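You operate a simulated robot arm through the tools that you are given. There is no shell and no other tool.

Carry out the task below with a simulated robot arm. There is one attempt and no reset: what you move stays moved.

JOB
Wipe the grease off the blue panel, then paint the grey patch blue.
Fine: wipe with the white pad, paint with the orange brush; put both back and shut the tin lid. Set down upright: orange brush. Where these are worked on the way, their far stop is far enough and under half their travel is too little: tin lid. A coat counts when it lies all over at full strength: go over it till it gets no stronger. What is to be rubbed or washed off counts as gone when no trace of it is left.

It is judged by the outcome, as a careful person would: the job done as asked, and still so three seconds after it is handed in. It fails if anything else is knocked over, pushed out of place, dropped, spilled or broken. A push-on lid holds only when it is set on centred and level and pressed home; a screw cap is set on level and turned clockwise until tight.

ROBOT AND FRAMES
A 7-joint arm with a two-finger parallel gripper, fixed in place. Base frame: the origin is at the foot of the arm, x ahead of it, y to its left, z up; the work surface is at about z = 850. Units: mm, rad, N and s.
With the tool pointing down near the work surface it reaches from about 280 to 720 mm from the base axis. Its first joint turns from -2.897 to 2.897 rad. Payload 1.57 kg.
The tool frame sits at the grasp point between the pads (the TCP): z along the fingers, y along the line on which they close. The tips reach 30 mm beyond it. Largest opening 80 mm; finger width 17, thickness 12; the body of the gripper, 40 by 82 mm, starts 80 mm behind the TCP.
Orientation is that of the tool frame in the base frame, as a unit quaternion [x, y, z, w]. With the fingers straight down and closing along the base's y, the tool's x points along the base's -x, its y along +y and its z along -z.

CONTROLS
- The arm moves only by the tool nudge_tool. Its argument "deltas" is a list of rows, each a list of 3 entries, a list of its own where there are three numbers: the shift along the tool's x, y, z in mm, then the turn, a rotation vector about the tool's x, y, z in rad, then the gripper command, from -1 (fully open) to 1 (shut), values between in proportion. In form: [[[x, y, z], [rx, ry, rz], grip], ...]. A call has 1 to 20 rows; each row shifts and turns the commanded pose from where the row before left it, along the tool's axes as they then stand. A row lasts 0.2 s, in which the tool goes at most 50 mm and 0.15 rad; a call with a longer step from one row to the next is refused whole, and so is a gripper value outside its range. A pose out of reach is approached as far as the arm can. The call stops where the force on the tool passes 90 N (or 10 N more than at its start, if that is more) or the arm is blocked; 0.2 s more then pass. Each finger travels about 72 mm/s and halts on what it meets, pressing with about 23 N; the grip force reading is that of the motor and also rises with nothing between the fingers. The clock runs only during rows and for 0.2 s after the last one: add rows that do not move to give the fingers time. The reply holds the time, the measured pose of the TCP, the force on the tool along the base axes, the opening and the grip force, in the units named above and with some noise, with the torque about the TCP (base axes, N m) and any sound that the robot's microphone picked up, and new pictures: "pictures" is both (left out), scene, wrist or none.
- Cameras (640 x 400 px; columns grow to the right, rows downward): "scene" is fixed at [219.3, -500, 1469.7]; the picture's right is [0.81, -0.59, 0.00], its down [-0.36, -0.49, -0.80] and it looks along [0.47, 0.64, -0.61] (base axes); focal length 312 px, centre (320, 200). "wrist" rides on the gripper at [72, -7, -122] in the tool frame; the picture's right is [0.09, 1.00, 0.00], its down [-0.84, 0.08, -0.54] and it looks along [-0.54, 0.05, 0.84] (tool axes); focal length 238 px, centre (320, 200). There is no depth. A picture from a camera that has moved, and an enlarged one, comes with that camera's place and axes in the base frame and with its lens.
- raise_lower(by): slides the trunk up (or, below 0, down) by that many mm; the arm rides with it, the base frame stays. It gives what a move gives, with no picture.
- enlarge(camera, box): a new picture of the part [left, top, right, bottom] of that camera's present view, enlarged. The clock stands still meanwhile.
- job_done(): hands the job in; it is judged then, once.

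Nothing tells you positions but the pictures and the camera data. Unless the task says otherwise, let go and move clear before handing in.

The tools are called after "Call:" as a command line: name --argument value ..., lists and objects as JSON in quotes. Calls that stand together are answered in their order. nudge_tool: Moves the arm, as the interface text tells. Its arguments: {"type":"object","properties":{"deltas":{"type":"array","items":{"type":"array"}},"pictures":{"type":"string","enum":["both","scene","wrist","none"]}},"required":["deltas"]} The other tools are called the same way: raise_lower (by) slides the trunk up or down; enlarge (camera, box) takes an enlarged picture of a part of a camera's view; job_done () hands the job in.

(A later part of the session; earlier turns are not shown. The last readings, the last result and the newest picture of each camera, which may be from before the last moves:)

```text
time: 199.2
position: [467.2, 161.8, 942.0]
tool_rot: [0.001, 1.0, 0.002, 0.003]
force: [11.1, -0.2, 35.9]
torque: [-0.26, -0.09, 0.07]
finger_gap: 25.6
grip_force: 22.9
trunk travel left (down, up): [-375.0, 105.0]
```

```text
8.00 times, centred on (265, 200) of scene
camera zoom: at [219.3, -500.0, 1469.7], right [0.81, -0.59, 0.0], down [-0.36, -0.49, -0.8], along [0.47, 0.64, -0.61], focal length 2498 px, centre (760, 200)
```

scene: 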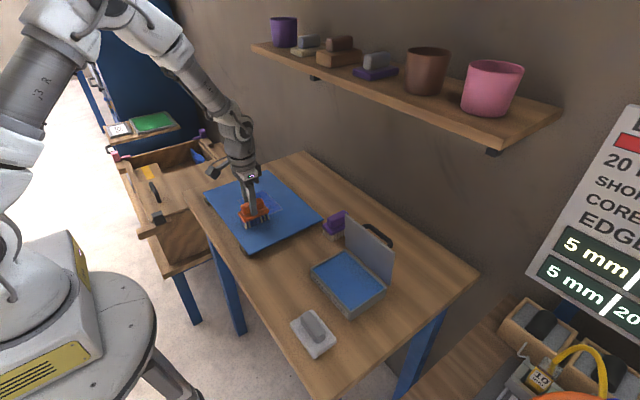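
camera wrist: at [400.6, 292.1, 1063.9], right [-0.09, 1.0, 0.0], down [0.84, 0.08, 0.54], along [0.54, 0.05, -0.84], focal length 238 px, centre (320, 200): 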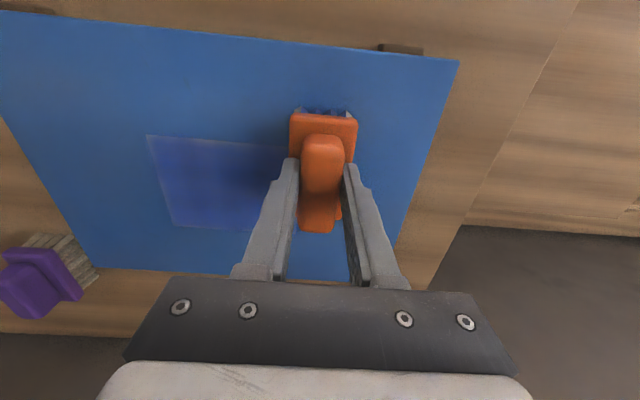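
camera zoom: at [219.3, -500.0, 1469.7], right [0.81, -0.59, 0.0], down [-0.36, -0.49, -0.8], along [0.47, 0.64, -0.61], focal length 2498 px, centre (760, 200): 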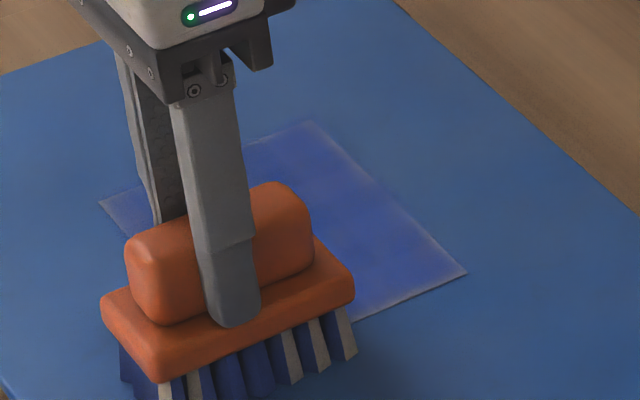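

The force crept to 36 N, so I'll back off slightly, lift and look at the whole coat again.

Call:
nudge_tool --deltas '[[[0, 0, -4], [0, 0, 0], 1], [[0, 0, -16], [0, 0, 0], 1], [[0, 0, -20], [0, 0, 0], 1], [[20, -20, 0], [0, 0, 0], 1], [[20, -20, 0], [0, 0, 0], 1], [[0, -20, 0], [0, 0, 0], 1], [[0, 0, 0], [0, 0, 0], 1]]'

Call:
enlarge --camera "scene" --box '[235, 175, 295, 225]'

Call:
enlarge --camera "wrist" --box '[300, 110, 500, 240]'

```text
time: 200.8
position: [425.8, 100.7, 979.2]
tool_rot: [0.0, 1.0, 0.0, 0.0]
force: [0.4, 0.3, -0.9]
torque: [-0.01, 0.03, 0.01]
finger_gap: 25.5
grip_force: 23.4
trunk travel left (down, up): [-375.0, 105.0]
camera wrist: at [353.6, 94.3, 1101.5], right [-0.09, 1.0, 0.0], down [0.84, 0.08, 0.54], along [0.54, 0.05, -0.84], focal length 238 px, centre (320, 200)
```

scene: 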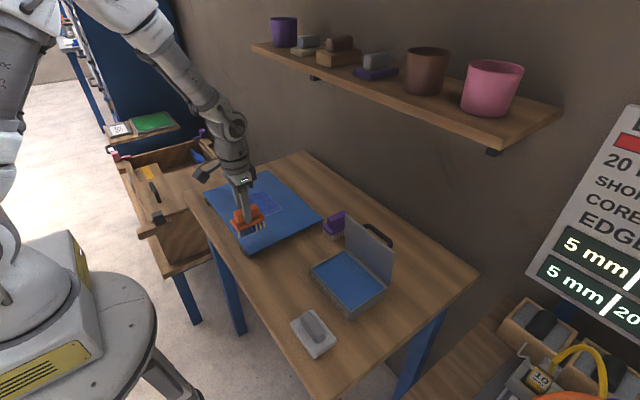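
wrist: 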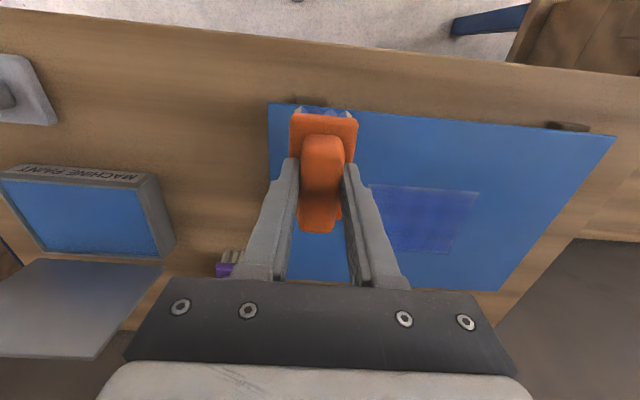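

```text
8.00 times, centred on (265, 200) of scene
camera zoom: at [219.3, -500.0, 1469.7], right [0.81, -0.59, 0.0], down [-0.36, -0.49, -0.8], along [0.47, 0.64, -0.61], focal length 2498 px, centre (760, 200)
```

zoom: 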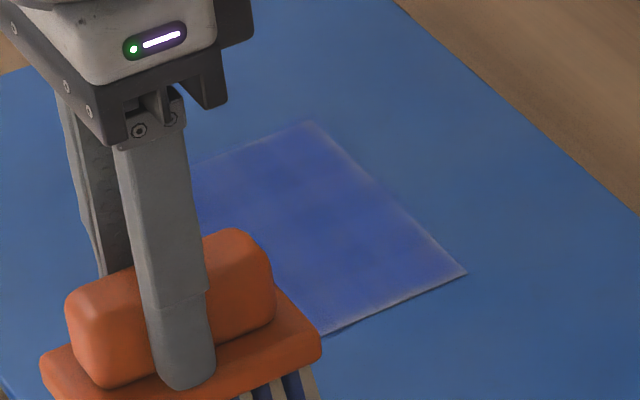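

```text
3.08 times, centred on (400, 175) of wrist
camera zoom: at [353.6, 94.3, 1101.5], right [-0.09, 1.0, 0.0], down [0.84, 0.08, 0.54], along [0.54, 0.05, -0.84], focal length 733 px, centre (74, 277)
```

zoom: 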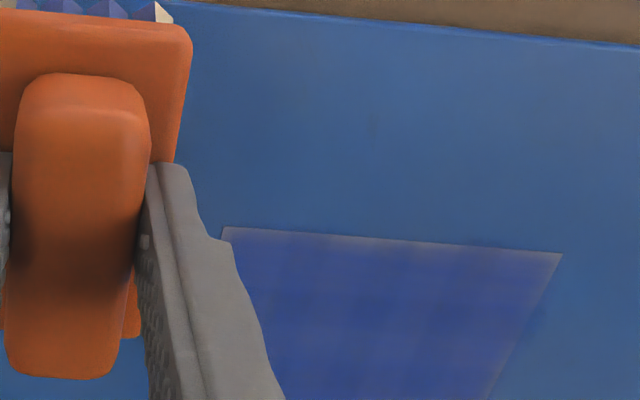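

It's improving. I'll take another load of paint and repeat with even pressure.

Call:
nudge_tool --deltas '[[[0, 0, -18], [0, 0, 0], 1], [[0, 0, -18], [0, 0, 0], 1], [[-13.5, -29, 0], [0, 0, 0], 1], [[-13.5, -29, 0], [0, 0, 0], 1], [[-13.5, -29, 0], [0, 0, 0], 1], [[-13.5, -29, 0], [0, 0, 0], 1], [[-13.5, -29, 0], [0, 0, 0], 1], [[-13.5, -29, 0], [0, 0, 0], 1], [[-13.5, -29, 0], [0, 0, 0], 1], [[-13.5, -29, 0], [0, 0, 0], 1], [[-13.5, -29, 0], [0, 0, 0], 1], [[0, 0, 0], [0, 0, 0], 1], [[0, 0, 20], [0, 0, 0], 1], [[0, 0, 20], [0, 0, 0], 1], [[0, 0, 15], [0, 0, 0], 1], [[0, 0, 6], [0, 0, 0], 1], [[0, 0, 0], [0, 0, 0], 1]]' --pictures "none"

Call:
nudge_tool --deltas '[[[0, 0, 1.5], [0, 0, 0], 1], [[0, 0, 1.5], [0, 0, 0], 1], [[0, 0, 0], [0, 0, 0], 1]]' --pictures "none"

Call:
nudge_tool --deltas '[[[0, 0, 1], [0, 0, 0], 1], [[0, 0, 0], [0, 0, 0], 1]]' --pictures "none"

```text
time: 204.4
position: [547.9, -160.9, 954.5]
tool_rot: [0.0, 1.0, 0.001, 0.001]
force: [-0.6, -0.8, -1.3]
torque: [0.0, 0.01, 0.03]
finger_gap: 25.5
grip_force: 22.8
trunk travel left (down, up): [-375.0, 105.0]
```

```text
time: 205.2
position: [545.8, -159.8, 951.8]
tool_rot: [0.0, 1.0, 0.0, -0.001]
force: [-1.0, 0.1, -0.7]
torque: [0.01, 0.01, 0.02]
finger_gap: 25.4
grip_force: 22.8
trunk travel left (down, up): [-375.0, 105.0]
```

```text
time: 205.8
position: [546.3, -158.8, 949.9]
tool_rot: [-0.001, 1.0, 0.0, 0.0]
force: [-0.2, -0.3, -1.3]
torque: [-0.01, 0.01, -0.02]
finger_gap: 25.6
grip_force: 23.6
trunk travel left (down, up): [-375.0, 105.0]
```

Call:
nudge_tool --deltas '[[[0, 0, 1], [0, 0, 0], 1], [[0, 0, 1], [0, 0, 0], 1], [[0, 0, 0], [0, 0, 0], 1]]' --pictures "none"

Call:
nudge_tool --deltas '[[[0, 0, 0.6], [0, 0, 0], 1], [[0, 0, 0], [0, 0, 0], 1]]' --pictures "none"

```text
time: 206.6
position: [546.1, -159.3, 949.4]
tool_rot: [0.0, 1.0, 0.0, 0.0]
force: [0.5, -1.2, 0.6]
torque: [0.06, -0.06, 0.01]
finger_gap: 25.5
grip_force: 22.6
trunk travel left (down, up): [-375.0, 105.0]
```

```text
time: 207.2
position: [545.5, -160.8, 948.7]
tool_rot: [0.0, 1.0, 0.0, 0.002]
force: [1.4, 0.8, 5.8]
torque: [0.05, 0.12, -0.03]
finger_gap: 25.3
grip_force: 22.9
trunk travel left (down, up): [-375.0, 105.0]
```

Call:
nudge_tool --deltas '[[[0, 0, 0.7], [0, 0, 0], 1], [[0, 0, 0], [0, 0, 0], 1], [[0, 0, 0], [0, 0, 0], 1], [[0, 0, 0], [0, 0, 0], 1], [[0, 0, 0], [0, 0, 0], 1], [[0, 0, -4], [0, 0, 0], 1], [[0, 0, -8], [0, 0, 0], 1], [[0, 0, -10], [0, 0, 0], 1], [[0, 0, 0], [0, 0, 0], 1], [[0, 0, 0], [0, 0, 0], 1], [[0, 0, -20], [0, 0, 0], 1], [[0, 0, -22], [0, 0, 0], 1]]' --pictures "scene"

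Call:
nudge_tool --deltas '[[[5.2, 22.4, 0], [0, 0, 0], 1], [[5.2, 22.4, 0], [0, 0, 0], 1], [[5.2, 22.4, 0], [0, 0, 0], 1], [[5.2, 22.4, 0], [0, 0, 0], 1], [[5.2, 22.4, 0], [0, 0, 0], 1], [[5.2, 22.4, 0], [0, 0, 0], 1], [[5.2, 22.4, 0], [0, 0, 0], 1], [[5.2, 22.4, 0], [0, 0, 0], 1], [[5.2, 22.4, 0], [0, 0, 0], 1], [[5.2, 22.4, 0], [0, 0, 0], 1], [[5.2, 22.4, 0], [0, 0, 0], 1], [[5.2, 22.4, 0], [0, 0, 0], 1], [[5.2, 22.4, 0], [0, 0, 0], 1], [[5.2, 22.4, 0], [0, 0, 0], 1], [[0, 0, 20], [0, 0, 0], 1], [[0, 0, 25], [0, 0, 0], 1], [[0, 0, 20], [0, 0, 0], 1], [[0, 0, 4], [0, 0, 0], 1], [[0, 0, 0], [0, 0, 0], 1]]' --pictures "none"

Call:
nudge_tool --deltas '[[[0, 0, 1.5], [0, 0, 0], 1], [[0, 0, 0], [0, 0, 0], 1]]' --pictures "none"

```text
time: 209.8
position: [546.6, -159.6, 1011.9]
tool_rot: [0.0, 1.0, 0.0, -0.001]
force: [-1.1, -0.1, -0.8]
torque: [0.0, -0.03, -0.02]
finger_gap: 25.4
grip_force: 23.1
trunk travel left (down, up): [-375.0, 105.0]
```

scene: 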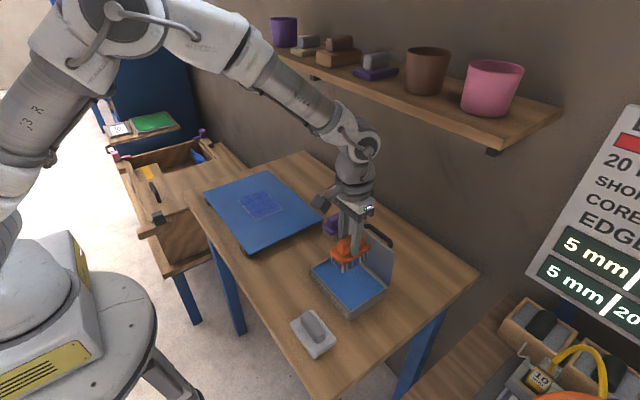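

```text
time: 213.8
position: [474.9, 152.7, 942.2]
tool_rot: [0.0, 1.0, 0.0, -0.001]
force: [-0.5, 0.6, -1.1]
torque: [-0.02, 0.03, 0.02]
finger_gap: 25.4
grip_force: 23.1
trunk travel left (down, up): [-375.0, 105.0]
```

```text
time: 214.4
position: [473.9, 153.8, 942.1]
tool_rot: [0.0, 1.0, 0.0, 0.0]
force: [-0.1, -0.2, 1.8]
torque: [-0.06, -0.12, 0.01]
finger_gap: 25.3
grip_force: 22.4
trunk travel left (down, up): [-375.0, 105.0]
```

Call:
nudge_tool --deltas '[[[0, 5, 1.3], [0, 0, 0], 1], [[-10, 0, 0], [0, 0, 0], 1], [[-10, 0, 0], [0, 0, 0], 1], [[-10, 0, 0], [0, 0, 0], 1], [[-10, 0, 0], [0, 0, 0], 1], [[-10, 0, 0], [0, 0, 0], 1], [[-10, 0, 0], [0, 0, 0], 1], [[-10, 0, 0], [0, 0, 0], 1], [[-10, 0, 0], [0, 0, 0], 1], [[-10, 0, 0], [0, 0, 0], 1], [[0, 10, 0], [0, 0, 0], 1], [[0, 10, 0], [0, 0, 0], 1], [[0, 10, 0], [0, 0, 0], 1], [[0, 10, 0], [0, 0, 0], 1], [[0, 10, 0], [0, 0, 0], 1], [[0, 10, 0], [0, 0, 0], 1]]' --pictures "none"

Call:
nudge_tool --deltas '[[[0, 10, 0], [0, 0, 0], 1], [[0, 10, 0], [0, 0, 0], 1], [[0, 10, 0], [0, 0, 0], 1], [[0, 10, 0], [0, 0, 0], 1], [[0, 10, 0], [0, 0, 0], 1], [[0, 10, 0], [0, 0, 0], 1], [[10, 0, 0], [0, 0, 0], 1], [[10, 0, 0], [0, 0, 0], 1], [[10, 0, 0], [0, 0, 0], 1], [[10, 0, 0], [0, 0, 0], 1], [[10, 0, 0], [0, 0, 0], 1], [[10, 0, 0], [0, 0, 0], 1], [[10, 0, 0], [0, 0, 0], 1], [[10, 0, 0], [0, 0, 0], 1], [[10, 0, 0], [0, 0, 0], 1], [[0, 0, 0], [0, 0, 0], 1]]' --pictures "scene"

Call:
enlarge --camera "scene" --box '[235, 175, 295, 225]'

```text
time: 217.8
position: [564.3, 218.9, 940.2]
tool_rot: [0.0, 1.0, 0.001, 0.002]
force: [0.2, -8.3, 27.3]
torque: [-0.47, 0.05, 0.05]
finger_gap: 25.2
grip_force: 23.3
trunk travel left (down, up): [-375.0, 105.0]
```

```text
time: 221.2
position: [474.3, 276.9, 942.3]
tool_rot: [0.001, 1.0, 0.0, 0.0]
force: [8.5, 1.5, 21.8]
torque: [-0.02, -0.52, -0.01]
finger_gap: 25.3
grip_force: 23.0
trunk travel left (down, up): [-375.0, 105.0]
```

scene: 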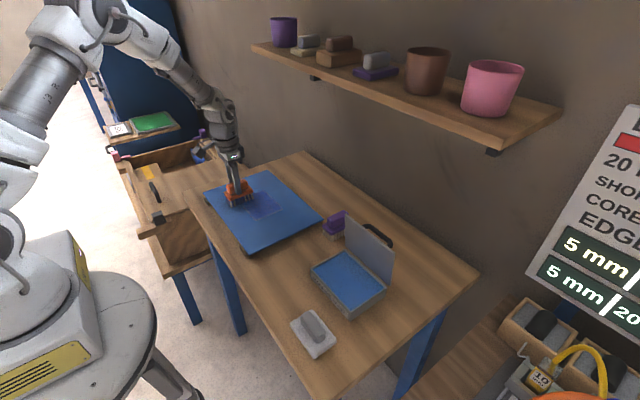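

```text
8.00 times, centred on (265, 200) of scene
camera zoom: at [219.3, -500.0, 1469.7], right [0.81, -0.59, 0.0], down [-0.36, -0.49, -0.8], along [0.47, 0.64, -0.61], focal length 2498 px, centre (760, 200)
```

zoom: 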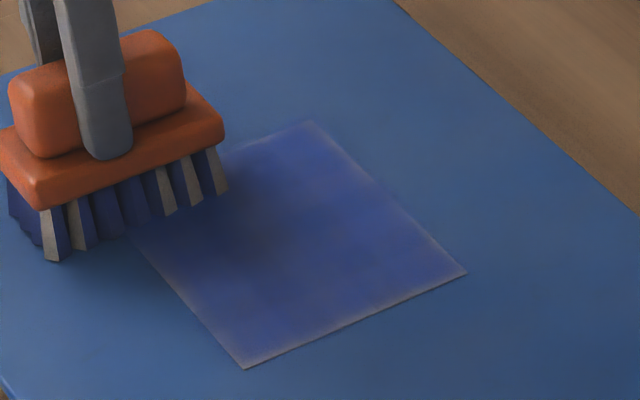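

The rim is getting bluer. I'll continue down the low-x edge and then sweep the interior lanes.

Call:
nudge_tool --deltas '[[[0, -10, 0], [0, 0, 0], 1], [[0, -10, 0], [0, 0, 0], 1], [[0, -10, 0], [0, 0, 0], 1], [[0, -10, 0], [0, 0, 0], 1], [[0, -10, 0], [0, 0, 0], 1], [[0, -10, 0], [0, 0, 0], 1], [[0, -10, 0], [0, 0, 0], 1], [[0, -10, 0], [0, 0, 0], 1], [[0, -10, 0], [0, 0, 0], 1], [[0, -10, 0], [0, 0, 0], 1], [[0, -10, 0], [0, 0, 0], 1], [[0, -10, 0], [0, 0, 0], 1], [[-10, 0, 0], [0, 0, 0], 1], [[-10, 0, 0], [0, 0, 0], 1], [[0, 12, 0], [0, 0, 0], 1], [[0, 12, 0], [0, 0, 0], 1], [[0, 12, 0], [0, 0, 0], 1], [[0, 12, 0], [0, 0, 0], 1], [[0, 12, 0], [0, 0, 0], 1]]' --pictures "none"

Call:
nudge_tool --deltas '[[[0, 12, 0], [0, 0, 0], 1], [[0, 12, 0], [0, 0, 0], 1], [[0, 12, 0], [0, 0, 0], 1], [[0, 12, 0], [0, 0, 0], 1], [[0, 12, 0], [0, 0, 0], 1], [[-12, 0, 0], [0, 0, 0], 1], [[-12, 0, 0], [0, 0, 0], 1], [[0, -12, 0], [0, 0, 0], 1], [[0, -12, 0], [0, 0, 0], 1], [[0, -12, 0], [0, 0, 0], 1], [[0, -12, 0], [0, 0, 0], 1], [[0, -12, 0], [0, 0, 0], 1], [[0, -12, 0], [0, 0, 0], 1], [[0, -12, 0], [0, 0, 0], 1], [[0, -12, 0], [0, 0, 0], 1], [[0, -12, 0], [0, 0, 0], 1], [[0, -12, 0], [0, 0, 0], 1]]' --pictures "none"

Call:
nudge_tool --deltas '[[[-12, 0, 0], [0, 0, 0], 1], [[-12, 0, 0], [0, 0, 0], 1], [[0, 12, 0], [0, 0, 0], 1], [[0, 12, 0], [0, 0, 0], 1], [[0, 12, 0], [0, 0, 0], 1], [[0, 12, 0], [0, 0, 0], 1], [[0, 12, 0], [0, 0, 0], 1], [[0, 12, 0], [0, 0, 0], 1], [[0, 12, 0], [0, 0, 0], 1], [[0, 12, 0], [0, 0, 0], 1], [[0, 12, 0], [0, 0, 0], 1], [[0, 12, 0], [0, 0, 0], 1], [[0, 0, 0], [0, 0, 0], 1]]' --pictures "scene"

Call:
enlarge --camera "scene" --box '[235, 175, 295, 225]'

```text
time: 225.2
position: [493.1, 217.8, 942.3]
tool_rot: [0.0, 1.0, 0.0, 0.002]
force: [0.6, -10.2, 34.2]
torque: [-0.63, -0.54, -0.1]
finger_gap: 25.4
grip_force: 22.9
trunk travel left (down, up): [-375.0, 105.0]
```

```text
time: 228.8
position: [516.5, 159.5, 941.5]
tool_rot: [0.0, 1.0, 0.0, 0.001]
force: [0.6, 7.7, 26.3]
torque: [0.3, -0.16, 0.02]
finger_gap: 25.5
grip_force: 23.0
trunk travel left (down, up): [-375.0, 105.0]
```

```text
time: 231.6
position: [541.1, 278.2, 940.3]
tool_rot: [0.0, 1.0, 0.0, 0.001]
force: [-0.9, -6.4, 17.0]
torque: [-0.24, -0.05, -0.03]
finger_gap: 25.4
grip_force: 23.0
trunk travel left (down, up): [-375.0, 105.0]
```

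scene: 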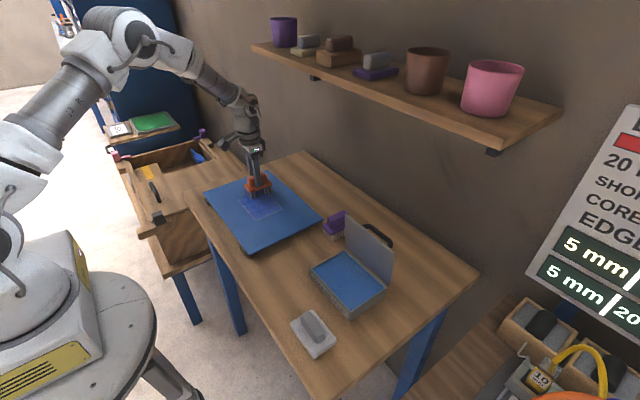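

```text
8.00 times, centred on (265, 200) of scene
camera zoom: at [219.3, -500.0, 1469.7], right [0.81, -0.59, 0.0], down [-0.36, -0.49, -0.8], along [0.47, 0.64, -0.61], focal length 2498 px, centre (760, 200)
```

zoom: 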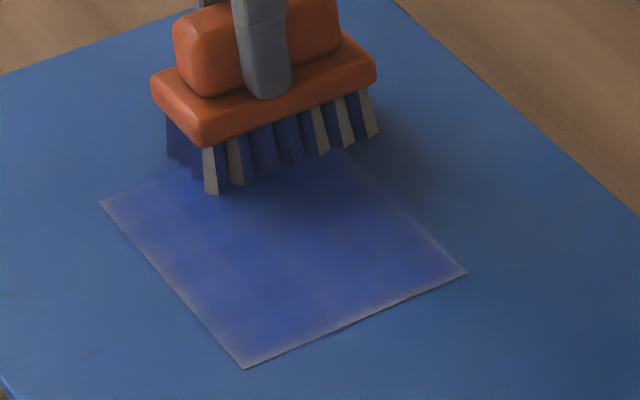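

The interior is now quite even. I'll zoom in on the rim again to compare with before.

Call:
enlarge --camera "scene" --box '[255, 208, 279, 223]'

Call:
enlarge --camera "scene" --box '[243, 195, 267, 210]'

Call:
enlarge --camera "scene" --box '[272, 198, 296, 213]'

```text
16.00 times, centred on (267, 216) of scene
camera zoom: at [219.3, -500.0, 1469.7], right [0.81, -0.59, 0.0], down [-0.36, -0.49, -0.8], along [0.47, 0.64, -0.61], focal length 4997 px, centre (1168, -48)
```

zoom: 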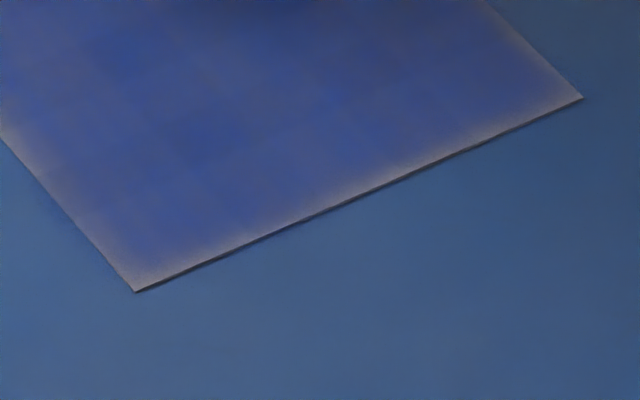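

```text
16.00 times, centred on (255, 202) of scene
camera zoom: at [219.3, -500.0, 1469.7], right [0.81, -0.59, 0.0], down [-0.36, -0.49, -0.8], along [0.47, 0.64, -0.61], focal length 4997 px, centre (1360, 160)
```

zoom: 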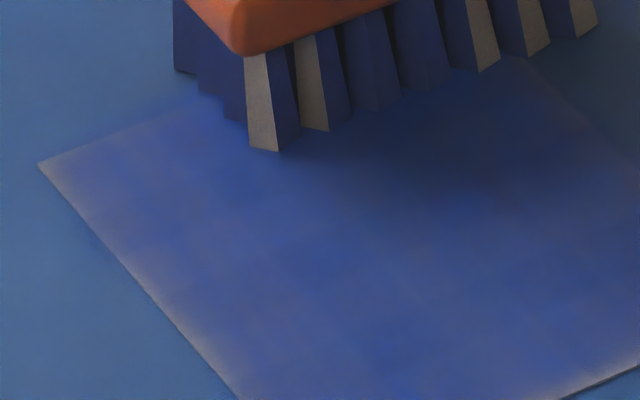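

```text
16.00 times, centred on (284, 206) of scene
camera zoom: at [219.3, -500.0, 1469.7], right [0.81, -0.59, 0.0], down [-0.36, -0.49, -0.8], along [0.47, 0.64, -0.61], focal length 4997 px, centre (896, 112)
```

zoom: 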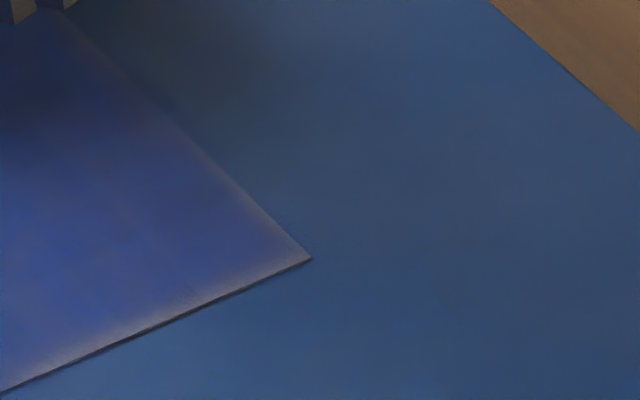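

I'll look even closer at one stretch of rim to judge whether it can still get stronger.

Call:
enlarge --camera "scene" --box '[244, 199, 252, 207]'

Call:
enlarge --camera "scene" --box '[250, 206, 258, 214]'

Call:
enlarge --camera "scene" --box '[268, 212, 280, 220]'

```text
16.00 times, centred on (248, 203) of scene
camera zoom: at [219.3, -500.0, 1469.7], right [0.81, -0.59, 0.0], down [-0.36, -0.49, -0.8], along [0.47, 0.64, -0.61], focal length 4997 px, centre (1472, 152)
```

zoom: 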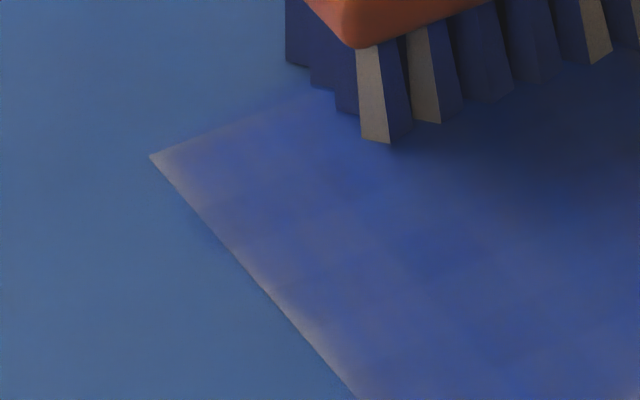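

```text
16.00 times, centred on (254, 210) of scene
camera zoom: at [219.3, -500.0, 1469.7], right [0.81, -0.59, 0.0], down [-0.36, -0.49, -0.8], along [0.47, 0.64, -0.61], focal length 4997 px, centre (1376, 40)
```

zoom: 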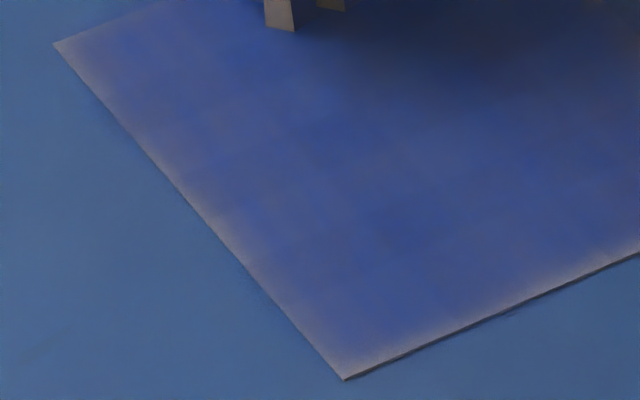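

```text
16.00 times, centred on (274, 216) of scene
camera zoom: at [219.3, -500.0, 1469.7], right [0.81, -0.59, 0.0], down [-0.36, -0.49, -0.8], along [0.47, 0.64, -0.61], focal length 4997 px, centre (1056, -56)
```

zoom: 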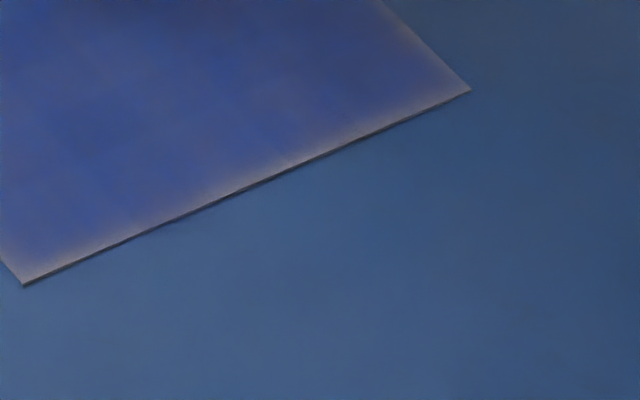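

The remaining faint rim looks like a soft drawing edge, so I'll judge by whether further coats still change anything. I'll dip again and take a clear reference picture while the arm is away.

Call:
nudge_tool --deltas '[[[0, 0, -5], [0, 0, 0], 1], [[0, 0, -20], [0, 0, 0], 1], [[0, 0, -25], [0, 0, 0], 1], [[0, 0, -22], [0, 0, 0], 1], [[0, -34, 0], [0, 0, 0], 1], [[0, -34, 0], [0, 0, 0], 1], [[0, -34, 0], [0, 0, 0], 1], [[0, -34, 0], [0, 0, 0], 1], [[0, -34, 0], [0, 0, 0], 1], [[0, -34, 0], [0, 0, 0], 1], [[0, -34, 0], [0, 0, 0], 1], [[0, -34, 0], [0, 0, 0], 1], [[0, -34, 0], [0, 0, 0], 1], [[-2, -34, 0], [0, 0, 0], 1], [[-2, -34, 0], [0, 0, 0], 1], [[-2, -34, 0], [0, 0, 0], 1], [[0, -31, 0], [0, 0, 0], 1], [[0, 0, 0], [0, 0, 0], 1]]' --pictures "scene"

Call:
enlarge --camera "scene" --box '[235, 175, 295, 225]'

Call:
enlarge --camera "scene" --box '[325, 210, 395, 275]'

```text
time: 235.4
position: [548.2, -160.6, 1012.5]
tool_rot: [0.0, 1.0, 0.0, 0.0]
force: [-0.5, 0.0, -1.4]
torque: [-0.01, -0.01, -0.02]
finger_gap: 25.6
grip_force: 22.7
trunk travel left (down, up): [-375.0, 105.0]
```

scene: 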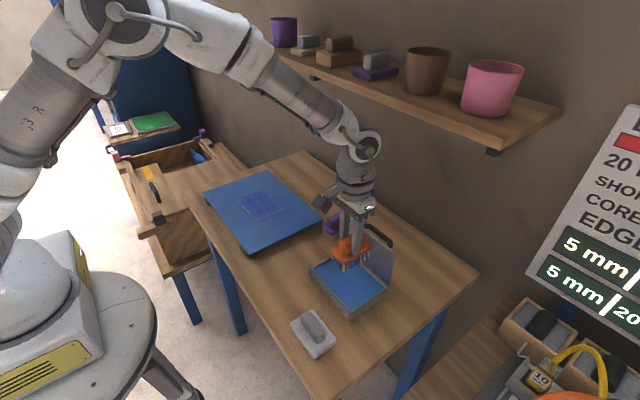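

```text
8.00 times, centred on (265, 200) of scene
camera zoom: at [219.3, -500.0, 1469.7], right [0.81, -0.59, 0.0], down [-0.36, -0.49, -0.8], along [0.47, 0.64, -0.61], focal length 2498 px, centre (760, 200)
```

zoom: 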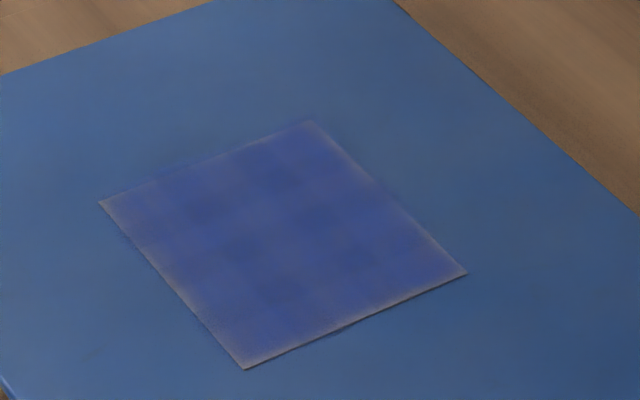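

```text
6.15 times, centred on (360, 242) of scene
camera zoom: at [219.3, -500.0, 1469.7], right [0.81, -0.59, 0.0], down [-0.36, -0.49, -0.8], along [0.47, 0.64, -0.61], focal length 1922 px, centre (74, -62)
```

zoom: 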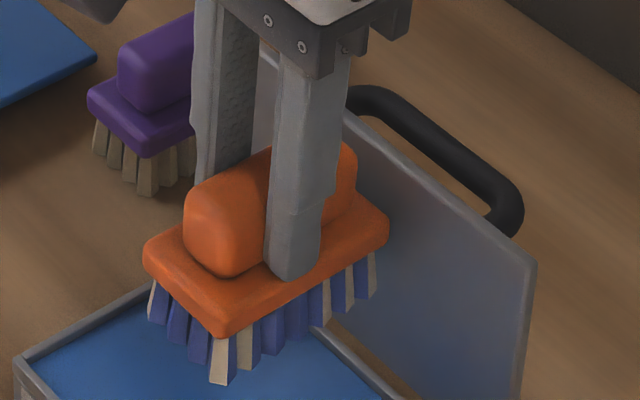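

Compared with the earlier picture the coat has grown more even. I'll dip once more and repeat full coverage, then compare again.

Call:
nudge_tool --deltas '[[[0, 0, 20], [0, 0, 0], 1], [[0, 0, 20], [0, 0, 0], 1], [[0, 0, 15], [0, 0, 0], 1], [[0, 0, 5], [0, 0, 0], 1], [[0, 0, 2], [0, 0, 0], 1], [[0, 0, 1], [0, 0, 0], 1], [[0, 0, 0], [0, 0, 0], 1]]' --pictures "none"

Call:
nudge_tool --deltas '[[[0, 0, 1], [0, 0, 0], 1], [[0, 0, 0], [0, 0, 0], 1]]' --pictures "none"

```text
time: 237.0
position: [547.8, -160.3, 948.8]
tool_rot: [0.0, 1.0, 0.0, 0.0]
force: [1.2, -0.8, 2.0]
torque: [0.03, -0.02, 0.0]
finger_gap: 25.4
grip_force: 23.1
trunk travel left (down, up): [-375.0, 105.0]
```

```text
time: 237.6
position: [548.0, -160.1, 949.1]
tool_rot: [-0.001, 1.0, -0.001, 0.001]
force: [-1.2, -0.1, 9.6]
torque: [0.05, 0.25, 0.05]
finger_gap: 25.5
grip_force: 22.8
trunk travel left (down, up): [-375.0, 105.0]
```

Call:
nudge_tool --deltas '[[[0, 0, 0.5], [0, 0, 0], 1], [[0, 0, 0], [0, 0, 0], 1], [[0, 0, 0], [0, 0, 0], 1], [[0, 0, 0], [0, 0, 0], 1], [[0, 0, 0], [0, 0, 0], 1], [[0, 0, -4], [0, 0, 0], 1], [[0, 0, -8], [0, 0, 0], 1], [[0, 0, -10], [0, 0, 0], 1], [[0, 0, 0], [0, 0, 0], 1], [[0, 0, 0], [0, 0, 0], 1], [[0, 0, -20], [0, 0, 0], 1], [[0, 0, -22], [0, 0, 0], 1]]' --pictures "none"

Call:
nudge_tool --deltas '[[[5.2, 22.4, 0], [0, 0, 0], 1], [[5.2, 22.4, 0], [0, 0, 0], 1], [[5.2, 22.4, 0], [0, 0, 0], 1], [[5.2, 22.4, 0], [0, 0, 0], 1], [[5.2, 22.4, 0], [0, 0, 0], 1], [[5.2, 22.4, 0], [0, 0, 0], 1], [[5.2, 22.4, 0], [0, 0, 0], 1], [[5.2, 22.4, 0], [0, 0, 0], 1], [[5.2, 22.4, 0], [0, 0, 0], 1], [[5.2, 22.4, 0], [0, 0, 0], 1], [[5.2, 22.4, 0], [0, 0, 0], 1], [[5.2, 22.4, 0], [0, 0, 0], 1], [[5.2, 22.4, 0], [0, 0, 0], 1], [[5.2, 22.4, 0], [0, 0, 0], 1], [[0, 0, 20], [0, 0, 0], 1], [[0, 0, 25], [0, 0, 0], 1], [[0, 0, 22], [0, 0, 0], 1], [[0, 0, 4], [0, 0, 0], 1], [[0, 0, 0], [0, 0, 0], 1]]' --pictures "none"

Call:
nudge_tool --deltas '[[[0, 0, 1], [0, 0, 0], 1], [[0, 0, 0], [0, 0, 0], 1]]' --pictures "none"

```text
time: 240.2
position: [549.3, -160.2, 1010.6]
tool_rot: [-0.001, 1.0, 0.0, 0.0]
force: [-0.8, 0.1, -1.5]
torque: [0.0, 0.01, -0.01]
finger_gap: 25.5
grip_force: 23.0
trunk travel left (down, up): [-375.0, 105.0]
```

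```text
time: 244.2
position: [474.3, 154.9, 941.8]
tool_rot: [0.0, 1.0, 0.0, 0.001]
force: [-1.4, -1.2, 6.7]
torque: [-0.08, 0.0, 0.02]
finger_gap: 25.5
grip_force: 22.9
trunk travel left (down, up): [-375.0, 105.0]
```

```text
time: 244.8
position: [475.3, 154.3, 943.5]
tool_rot: [-0.001, 1.0, 0.001, 0.002]
force: [0.5, -0.3, 22.1]
torque: [-0.11, 0.56, 0.03]
finger_gap: 25.3
grip_force: 23.3
trunk travel left (down, up): [-375.0, 105.0]
```

Contact is at 22 N. I'll paint five full lanes along y across the whole patch.

Call:
nudge_tool --deltas '[[[0, 13, 0], [0, 0, 0], 1], [[0, 13, 0], [0, 0, 0], 1], [[0, 13, 0], [0, 0, 0], 1], [[0, 13, 0], [0, 0, 0], 1], [[0, 13, 0], [0, 0, 0], 1], [[0, 13, 0], [0, 0, 0], 1], [[0, 13, 0], [0, 0, 0], 1], [[0, 13, 0], [0, 0, 0], 1], [[0, 13, 0], [0, 0, 0], 1], [[0, 13, 0], [0, 0, 0], 1], [[-11, 0, 0], [0, 0, 0], 1], [[-11, 0, 0], [0, 0, 0], 1], [[0, -13, 0], [0, 0, 0], 1], [[0, -13, 0], [0, 0, 0], 1], [[0, -13, 0], [0, 0, 0], 1], [[0, -13, 0], [0, 0, 0], 1], [[0, -13, 0], [0, 0, 0], 1], [[0, -13, 0], [0, 0, 0], 1], [[0, -13, 0], [0, 0, 0], 1], [[0, -13, 0], [0, 0, 0], 1]]' --pictures "none"

Call:
nudge_tool --deltas '[[[0, -13, 0], [0, 0, 0], 1], [[0, -13, 0], [0, 0, 0], 1], [[-11, 0, 0], [0, 0, 0], 1], [[-11, 0, 0], [0, 0, 0], 1], [[0, 13, 0], [0, 0, 0], 1], [[0, 13, 0], [0, 0, 0], 1], [[0, 13, 0], [0, 0, 0], 1], [[0, 13, 0], [0, 0, 0], 1], [[0, 13, 0], [0, 0, 0], 1], [[0, 13, 0], [0, 0, 0], 1], [[0, 13, 0], [0, 0, 0], 1], [[0, 13, 0], [0, 0, 0], 1], [[0, 13, 0], [0, 0, 0], 1], [[0, 13, 0], [0, 0, 0], 1], [[-11, 0, 0], [0, 0, 0], 1], [[-11, 0, 0], [0, 0, 0], 1], [[0, -13, 0], [0, 0, 0], 1], [[0, -13, 0], [0, 0, 0], 1]]' --pictures "none"

Call:
nudge_tool --deltas '[[[0, -13, 0], [0, 0, 0], 1], [[0, -13, 0], [0, 0, 0], 1], [[0, -13, 0], [0, 0, 0], 1], [[0, -13, 0], [0, 0, 0], 1], [[0, -13, 0], [0, 0, 0], 1], [[0, -13, 0], [0, 0, 0], 1], [[0, -13, 0], [0, 0, 0], 1], [[0, -13, 0], [0, 0, 0], 1], [[-11, 0, 0], [0, 0, 0], 1], [[-11, 0, 0], [0, 0, 0], 1], [[0, 13, 0], [0, 0, 0], 1], [[0, 13, 0], [0, 0, 0], 1], [[0, 13, 0], [0, 0, 0], 1], [[0, 13, 0], [0, 0, 0], 1], [[0, 13, 0], [0, 0, 0], 1], [[0, 13, 0], [0, 0, 0], 1], [[0, 13, 0], [0, 0, 0], 1], [[0, 13, 0], [0, 0, 0], 1], [[0, 13, 0], [0, 0, 0], 1], [[0, 13, 0], [0, 0, 0], 1]]' --pictures "scene"

Call:
enlarge --camera "scene" --box '[235, 175, 295, 225]'

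```text
time: 249.0
position: [496.0, 181.4, 941.0]
tool_rot: [0.0, 1.0, 0.001, 0.002]
force: [1.2, 10.9, 35.7]
torque: [0.37, 0.44, -0.2]
finger_gap: 25.4
grip_force: 22.8
trunk travel left (down, up): [-375.0, 105.0]
```

```text
time: 252.8
position: [540.2, 257.5, 941.6]
tool_rot: [0.0, 1.0, 0.001, 0.002]
force: [-0.7, 9.5, 31.2]
torque: [0.28, 0.59, -0.18]
finger_gap: 25.4
grip_force: 22.7
trunk travel left (down, up): [-375.0, 105.0]
```

```text
time: 257.0
position: [562.0, 284.6, 941.7]
tool_rot: [-0.001, 1.0, 0.001, 0.001]
force: [1.3, -6.9, 23.0]
torque: [-0.37, -0.48, -0.01]
finger_gap: 25.2
grip_force: 22.7
trunk travel left (down, up): [-375.0, 105.0]
```

scene: 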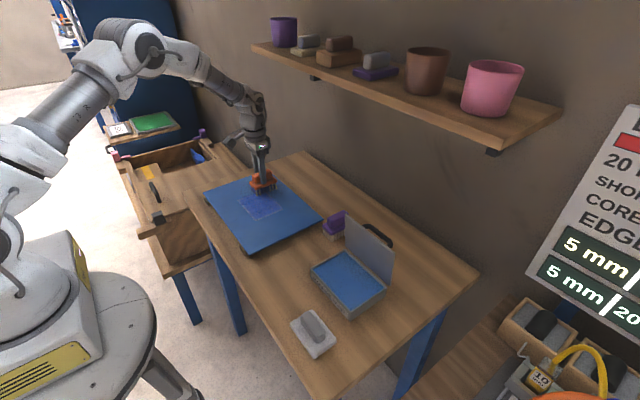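

```text
8.00 times, centred on (265, 200) of scene
camera zoom: at [219.3, -500.0, 1469.7], right [0.81, -0.59, 0.0], down [-0.36, -0.49, -0.8], along [0.47, 0.64, -0.61], focal length 2498 px, centre (760, 200)
```

zoom: 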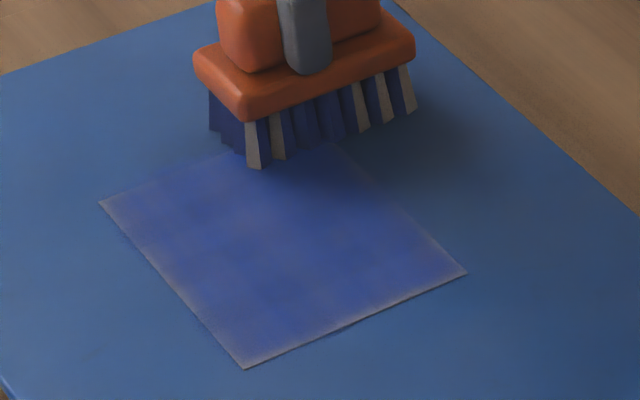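

Next come cross strokes along x at several y positions with the same load.

Call:
nudge_tool --deltas '[[[0, -5, 0.0], [0, 0, 0], 1], [[13, 0, 0], [0, 0, 0], 1], [[13, 0, 0], [0, 0, 0], 1], [[13, 0, 0], [0, 0, 0], 1], [[13, 0, 0], [0, 0, 0], 1], [[13, 0, 0], [0, 0, 0], 1], [[13, 0, 0], [0, 0, 0], 1], [[13, 0, 0], [0, 0, 0], 1], [[0, -13, 0], [0, 0, 0], 1], [[0, -13, 0], [0, 0, 0], 1], [[-13, 0, 0], [0, 0, 0], 1], [[-13, 0, 0], [0, 0, 0], 1], [[-13, 0, 0], [0, 0, 0], 1], [[-13, 0, 0], [0, 0, 0], 1], [[-13, 0, 0], [0, 0, 0], 1], [[-13, 0, 0], [0, 0, 0], 1], [[-13, 0, 0], [0, 0, 0], 1], [[0, -13, 0], [0, 0, 0], 1], [[0, -13, 0], [0, 0, 0], 1]]' --pictures "none"

Call:
nudge_tool --deltas '[[[13, 0, 0], [0, 0, 0], 1], [[13, 0, 0], [0, 0, 0], 1], [[13, 0, 0], [0, 0, 0], 1], [[13, 0, 0], [0, 0, 0], 1], [[13, 0, 0], [0, 0, 0], 1], [[13, 0, 0], [0, 0, 0], 1], [[13, 0, 0], [0, 0, 0], 1], [[0, -13, 0], [0, 0, 0], 1], [[0, -13, 0], [0, 0, 0], 1], [[-13, 0, 0], [0, 0, 0], 1], [[-13, 0, 0], [0, 0, 0], 1], [[-13, 0, 0], [0, 0, 0], 1], [[-13, 0, 0], [0, 0, 0], 1], [[-13, 0, 0], [0, 0, 0], 1], [[-13, 0, 0], [0, 0, 0], 1], [[-13, 0, 0], [0, 0, 0], 1], [[0, -13, 0], [0, 0, 0], 1], [[0, -13, 0], [0, 0, 0], 1]]' --pictures "none"

Call:
nudge_tool --deltas '[[[13, 0, 0], [0, 0, 0], 1], [[13, 0, 0], [0, 0, 0], 1], [[13, 0, 0], [0, 0, 0], 1], [[13, 0, 0], [0, 0, 0], 1], [[13, 0, 0], [0, 0, 0], 1], [[13, 0, 0], [0, 0, 0], 1], [[13, 0, 0], [0, 0, 0], 1], [[0, -9, 0], [0, 0, 0], 1], [[-13, 0, 0], [0, 0, 0], 1], [[-13, 0, 0], [0, 0, 0], 1], [[-13, 0, 0], [0, 0, 0], 1], [[-13, 0, 0], [0, 0, 0], 1], [[-13, 0, 0], [0, 0, 0], 1], [[-13, 0, 0], [0, 0, 0], 1], [[-13, 0, 0], [0, 0, 0], 1], [[0, 0, 0], [0, 0, 0], 1]]' --pictures "scene"

Call:
enlarge --camera "scene" --box '[235, 175, 295, 225]'

```text
time: 261.0
position: [563.8, 226.6, 941.0]
tool_rot: [0.0, 1.0, 0.002, 0.003]
force: [0.5, 8.6, 29.4]
torque: [0.23, 0.43, -0.16]
finger_gap: 25.5
grip_force: 22.8
trunk travel left (down, up): [-375.0, 105.0]
```

```text
time: 264.8
position: [563.5, 176.1, 940.9]
tool_rot: [-0.001, 1.0, 0.001, 0.005]
force: [0.3, 12.1, 34.4]
torque: [0.33, 0.25, -0.11]
finger_gap: 25.1
grip_force: 23.0
trunk travel left (down, up): [-375.0, 105.0]
```

```text
time: 268.2
position: [561.6, 165.3, 942.0]
tool_rot: [0.0, 1.0, 0.0, 0.002]
force: [-10.1, -1.7, 33.4]
torque: [-0.11, 0.78, -0.07]
finger_gap: 25.3
grip_force: 23.0
trunk travel left (down, up): [-375.0, 105.0]
```

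scene: 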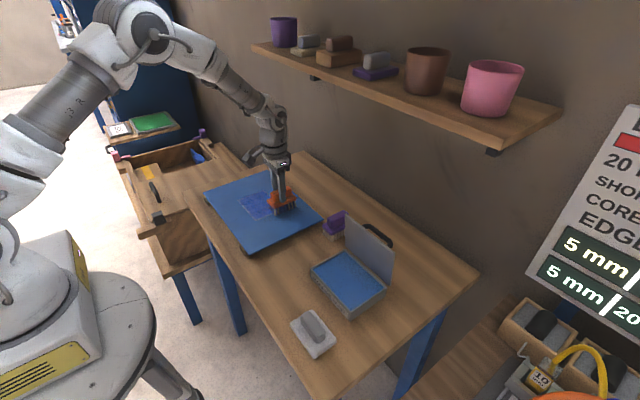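

```text
8.00 times, centred on (265, 200) of scene
camera zoom: at [219.3, -500.0, 1469.7], right [0.81, -0.59, 0.0], down [-0.36, -0.49, -0.8], along [0.47, 0.64, -0.61], focal length 2498 px, centre (760, 200)
```

zoom: 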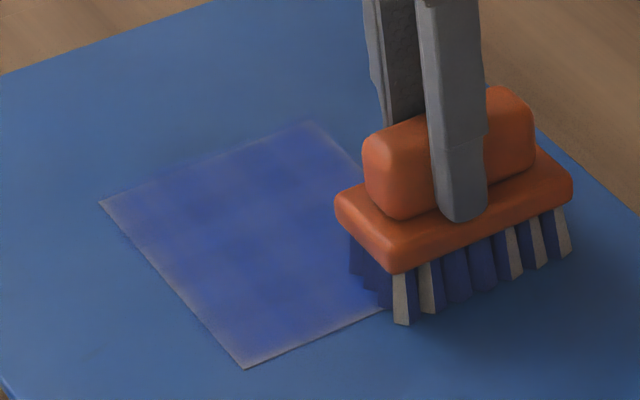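

The bristles keep their paint now, which suggests the patch takes hardly any more. I'll move the arm to the same spot over the tin as before and compare the pictures.

Call:
nudge_tool --deltas '[[[0, 0, -5], [0, 0, 0], 1], [[0, 0, -20], [0, 0, 0], 1], [[0, 0, -25], [0, 0, 0], 1], [[0, 0, -21], [0, 0, 0], 1], [[1.5, -36, 0], [0, 0, 0], 1], [[1.5, -36, 0], [0, 0, 0], 1], [[1.5, -36, 0], [0, 0, 0], 1], [[1.5, -36, 0], [0, 0, 0], 1], [[1.5, -36, 0], [0, 0, 0], 1], [[1.5, -36, 0], [0, 0, 0], 1], [[1.5, -36, 0], [0, 0, 0], 1], [[1.5, -36, 0], [0, 0, 0], 1], [[1.5, -36, 0], [0, 0, 0], 1], [[0, 0, 0], [0, 0, 0], 1]]' --pictures "scene"

Call:
enlarge --camera "scene" --box '[235, 175, 295, 225]'

Call:
enlarge --camera "scene" --box '[255, 208, 279, 223]'

Call:
enlarge --camera "scene" --box '[245, 190, 285, 215]'

```text
time: 271.2
position: [547.6, -160.5, 1009.1]
tool_rot: [0.001, 1.0, 0.0, 0.0]
force: [-0.2, 0.4, -1.1]
torque: [0.03, 0.01, -0.03]
finger_gap: 25.1
grip_force: 22.6
trunk travel left (down, up): [-375.0, 105.0]
```

scene: 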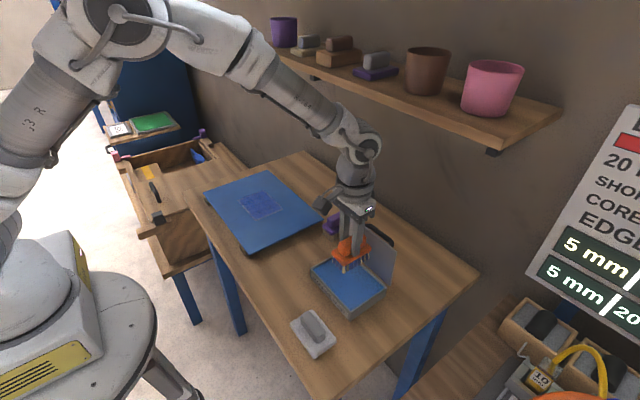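

```text
8.00 times, centred on (265, 200) of scene
camera zoom: at [219.3, -500.0, 1469.7], right [0.81, -0.59, 0.0], down [-0.36, -0.49, -0.8], along [0.47, 0.64, -0.61], focal length 2498 px, centre (760, 200)
```

zoom: 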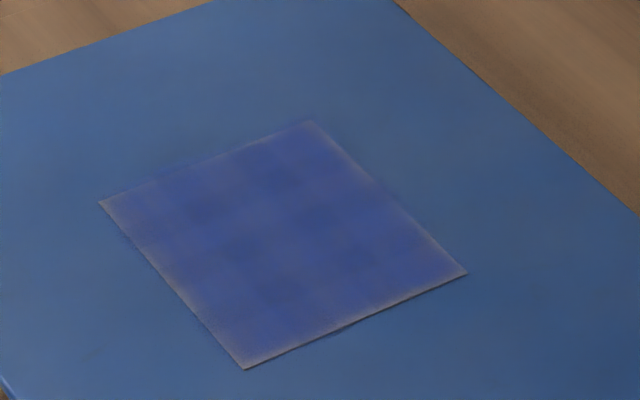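

```text
16.00 times, centred on (267, 216) of scene
camera zoom: at [219.3, -500.0, 1469.7], right [0.81, -0.59, 0.0], down [-0.36, -0.49, -0.8], along [0.47, 0.64, -0.61], focal length 4997 px, centre (1168, -48)
```

zoom: 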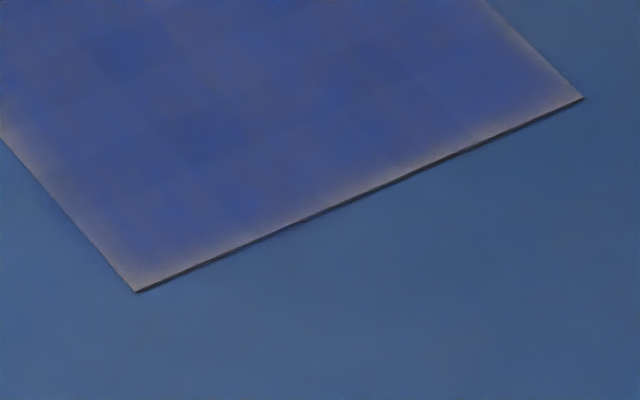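

```text
16.00 times, centred on (265, 202) of scene
camera zoom: at [219.3, -500.0, 1469.7], right [0.81, -0.59, 0.0], down [-0.36, -0.49, -0.8], along [0.47, 0.64, -0.61], focal length 4997 px, centre (1200, 160)
```

zoom: 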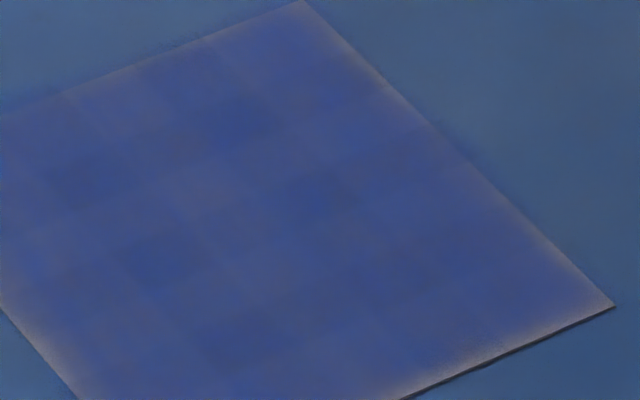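

The picture is practically the same as before the last load, so the coat seems saturated. For certainty around the rim I'll do one last dip and run perimeter loops with the brush offset outward and inward.

Call:
nudge_tool --deltas '[[[0, 0, 20], [0, 0, 0], 1], [[0, 0, 20], [0, 0, 0], 1], [[0, 0, 12], [0, 0, 0], 1], [[0, 0, 5], [0, 0, 0], 1], [[0, 0, 2], [0, 0, 0], 1], [[0, 0, 0], [0, 0, 0], 1]]' --pictures "none"

Call:
nudge_tool --deltas '[[[0, 0, 1], [0, 0, 0], 1], [[0, 0, 0], [0, 0, 0], 1]]' --pictures "none"

Call:
nudge_tool --deltas '[[[0, 0, 0.8], [0, 0, 0], 1], [[0, 0, 0], [0, 0, 0], 1]]' --pictures "none"

```text
time: 272.6
position: [548.8, -158.9, 951.1]
tool_rot: [0.001, 1.0, 0.0, -0.001]
force: [-0.3, -0.3, -1.0]
torque: [-0.02, -0.02, 0.04]
finger_gap: 25.4
grip_force: 23.4
trunk travel left (down, up): [-375.0, 105.0]
```

```text
time: 273.2
position: [548.5, -158.7, 949.9]
tool_rot: [0.0, 1.0, 0.0, 0.0]
force: [0.8, -0.5, -1.8]
torque: [0.01, 0.05, -0.03]
finger_gap: 25.6
grip_force: 23.2
trunk travel left (down, up): [-375.0, 105.0]
```

```text
time: 273.8
position: [548.6, -158.4, 949.6]
tool_rot: [0.0, 1.0, 0.0, 0.0]
force: [-0.1, -0.5, -1.3]
torque: [-0.03, 0.01, 0.01]
finger_gap: 25.3
grip_force: 23.1
trunk travel left (down, up): [-375.0, 105.0]
```

Call:
nudge_tool --deltas '[[[0, 0, 1], [0, 0, 0], 1], [[0, 0, 0], [0, 0, 0], 1]]' --pictures "none"

Call:
nudge_tool --deltas '[[[0, 0, 0.8], [0, 0, 0], 1], [[0, 0, 0], [0, 0, 0], 1]]' --pictures "none"

```text
time: 274.4
position: [550.9, -159.7, 948.7]
tool_rot: [0.0, 1.0, 0.001, 0.001]
force: [-3.0, 0.8, 8.0]
torque: [0.06, 0.26, -0.05]
finger_gap: 25.3
grip_force: 23.0
trunk travel left (down, up): [-375.0, 105.0]
```

```text
time: 275.0
position: [548.7, -158.3, 948.5]
tool_rot: [0.0, 1.0, -0.002, 0.001]
force: [-2.0, -0.5, 16.5]
torque: [0.08, 0.45, 0.01]
finger_gap: 25.0
grip_force: 22.9
trunk travel left (down, up): [-375.0, 105.0]
```

The brush is loaded. I'll carry it to just outside the low corner of the patch.

Call:
nudge_tool --deltas '[[[0, 0, 0], [0, 0, 0], 1], [[0, 0, 0], [0, 0, 0], 1], [[0, 0, 0], [0, 0, 0], 1], [[0, 0, -4], [0, 0, 0], 1], [[0, 0, -8], [0, 0, 0], 1], [[0, 0, -10], [0, 0, 0], 1], [[0, 0, 0], [0, 0, 0], 1], [[0, 0, 0], [0, 0, 0], 1], [[0, 0, -20], [0, 0, 0], 1], [[0, 0, -22], [0, 0, 0], 1]]' --pictures "none"

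Call:
nudge_tool --deltas '[[[6.2, 22, 0], [0, 0, 0], 1], [[6.2, 22, 0], [0, 0, 0], 1], [[6.2, 22, 0], [0, 0, 0], 1], [[6.2, 22, 0], [0, 0, 0], 1], [[6.2, 22, 0], [0, 0, 0], 1], [[6.2, 22, 0], [0, 0, 0], 1], [[6.2, 22, 0], [0, 0, 0], 1], [[6.2, 22, 0], [0, 0, 0], 1], [[6.2, 22, 0], [0, 0, 0], 1], [[6.2, 22, 0], [0, 0, 0], 1], [[6.2, 22, 0], [0, 0, 0], 1], [[6.2, 22, 0], [0, 0, 0], 1], [[6.2, 22, 0], [0, 0, 0], 1], [[6.2, 22, 0], [0, 0, 0], 1], [[0, 0, 20], [0, 0, 0], 1], [[0, 0, 25], [0, 0, 0], 1], [[0, 0, 22], [0, 0, 0], 1], [[0, 0, 4], [0, 0, 0], 1], [[0, 0, 0], [0, 0, 0], 1]]' --pictures "none"

Call:
nudge_tool --deltas '[[[0, 0, 0.8], [0, 0, 0], 1], [[0, 0, 0], [0, 0, 0], 1]]' --pictures "none"

```text
time: 277.2
position: [549.1, -159.6, 1011.5]
tool_rot: [0.0, 1.0, 0.0, 0.0]
force: [0.6, 0.1, -2.0]
torque: [0.0, 0.0, 0.03]
finger_gap: 25.3
grip_force: 23.1
trunk travel left (down, up): [-375.0, 105.0]
```

```text
time: 281.2
position: [462.9, 149.7, 942.1]
tool_rot: [0.0, 1.0, 0.001, 0.001]
force: [-2.5, -1.0, 14.2]
torque: [-0.08, 0.03, -0.01]
finger_gap: 25.4
grip_force: 22.6
trunk travel left (down, up): [-375.0, 105.0]
```

```text
time: 281.8
position: [462.9, 150.3, 942.6]
tool_rot: [0.0, 1.0, 0.001, 0.002]
force: [-2.7, -0.6, 26.7]
torque: [-0.08, 0.29, -0.02]
finger_gap: 25.4
grip_force: 22.3
trunk travel left (down, up): [-375.0, 105.0]
```

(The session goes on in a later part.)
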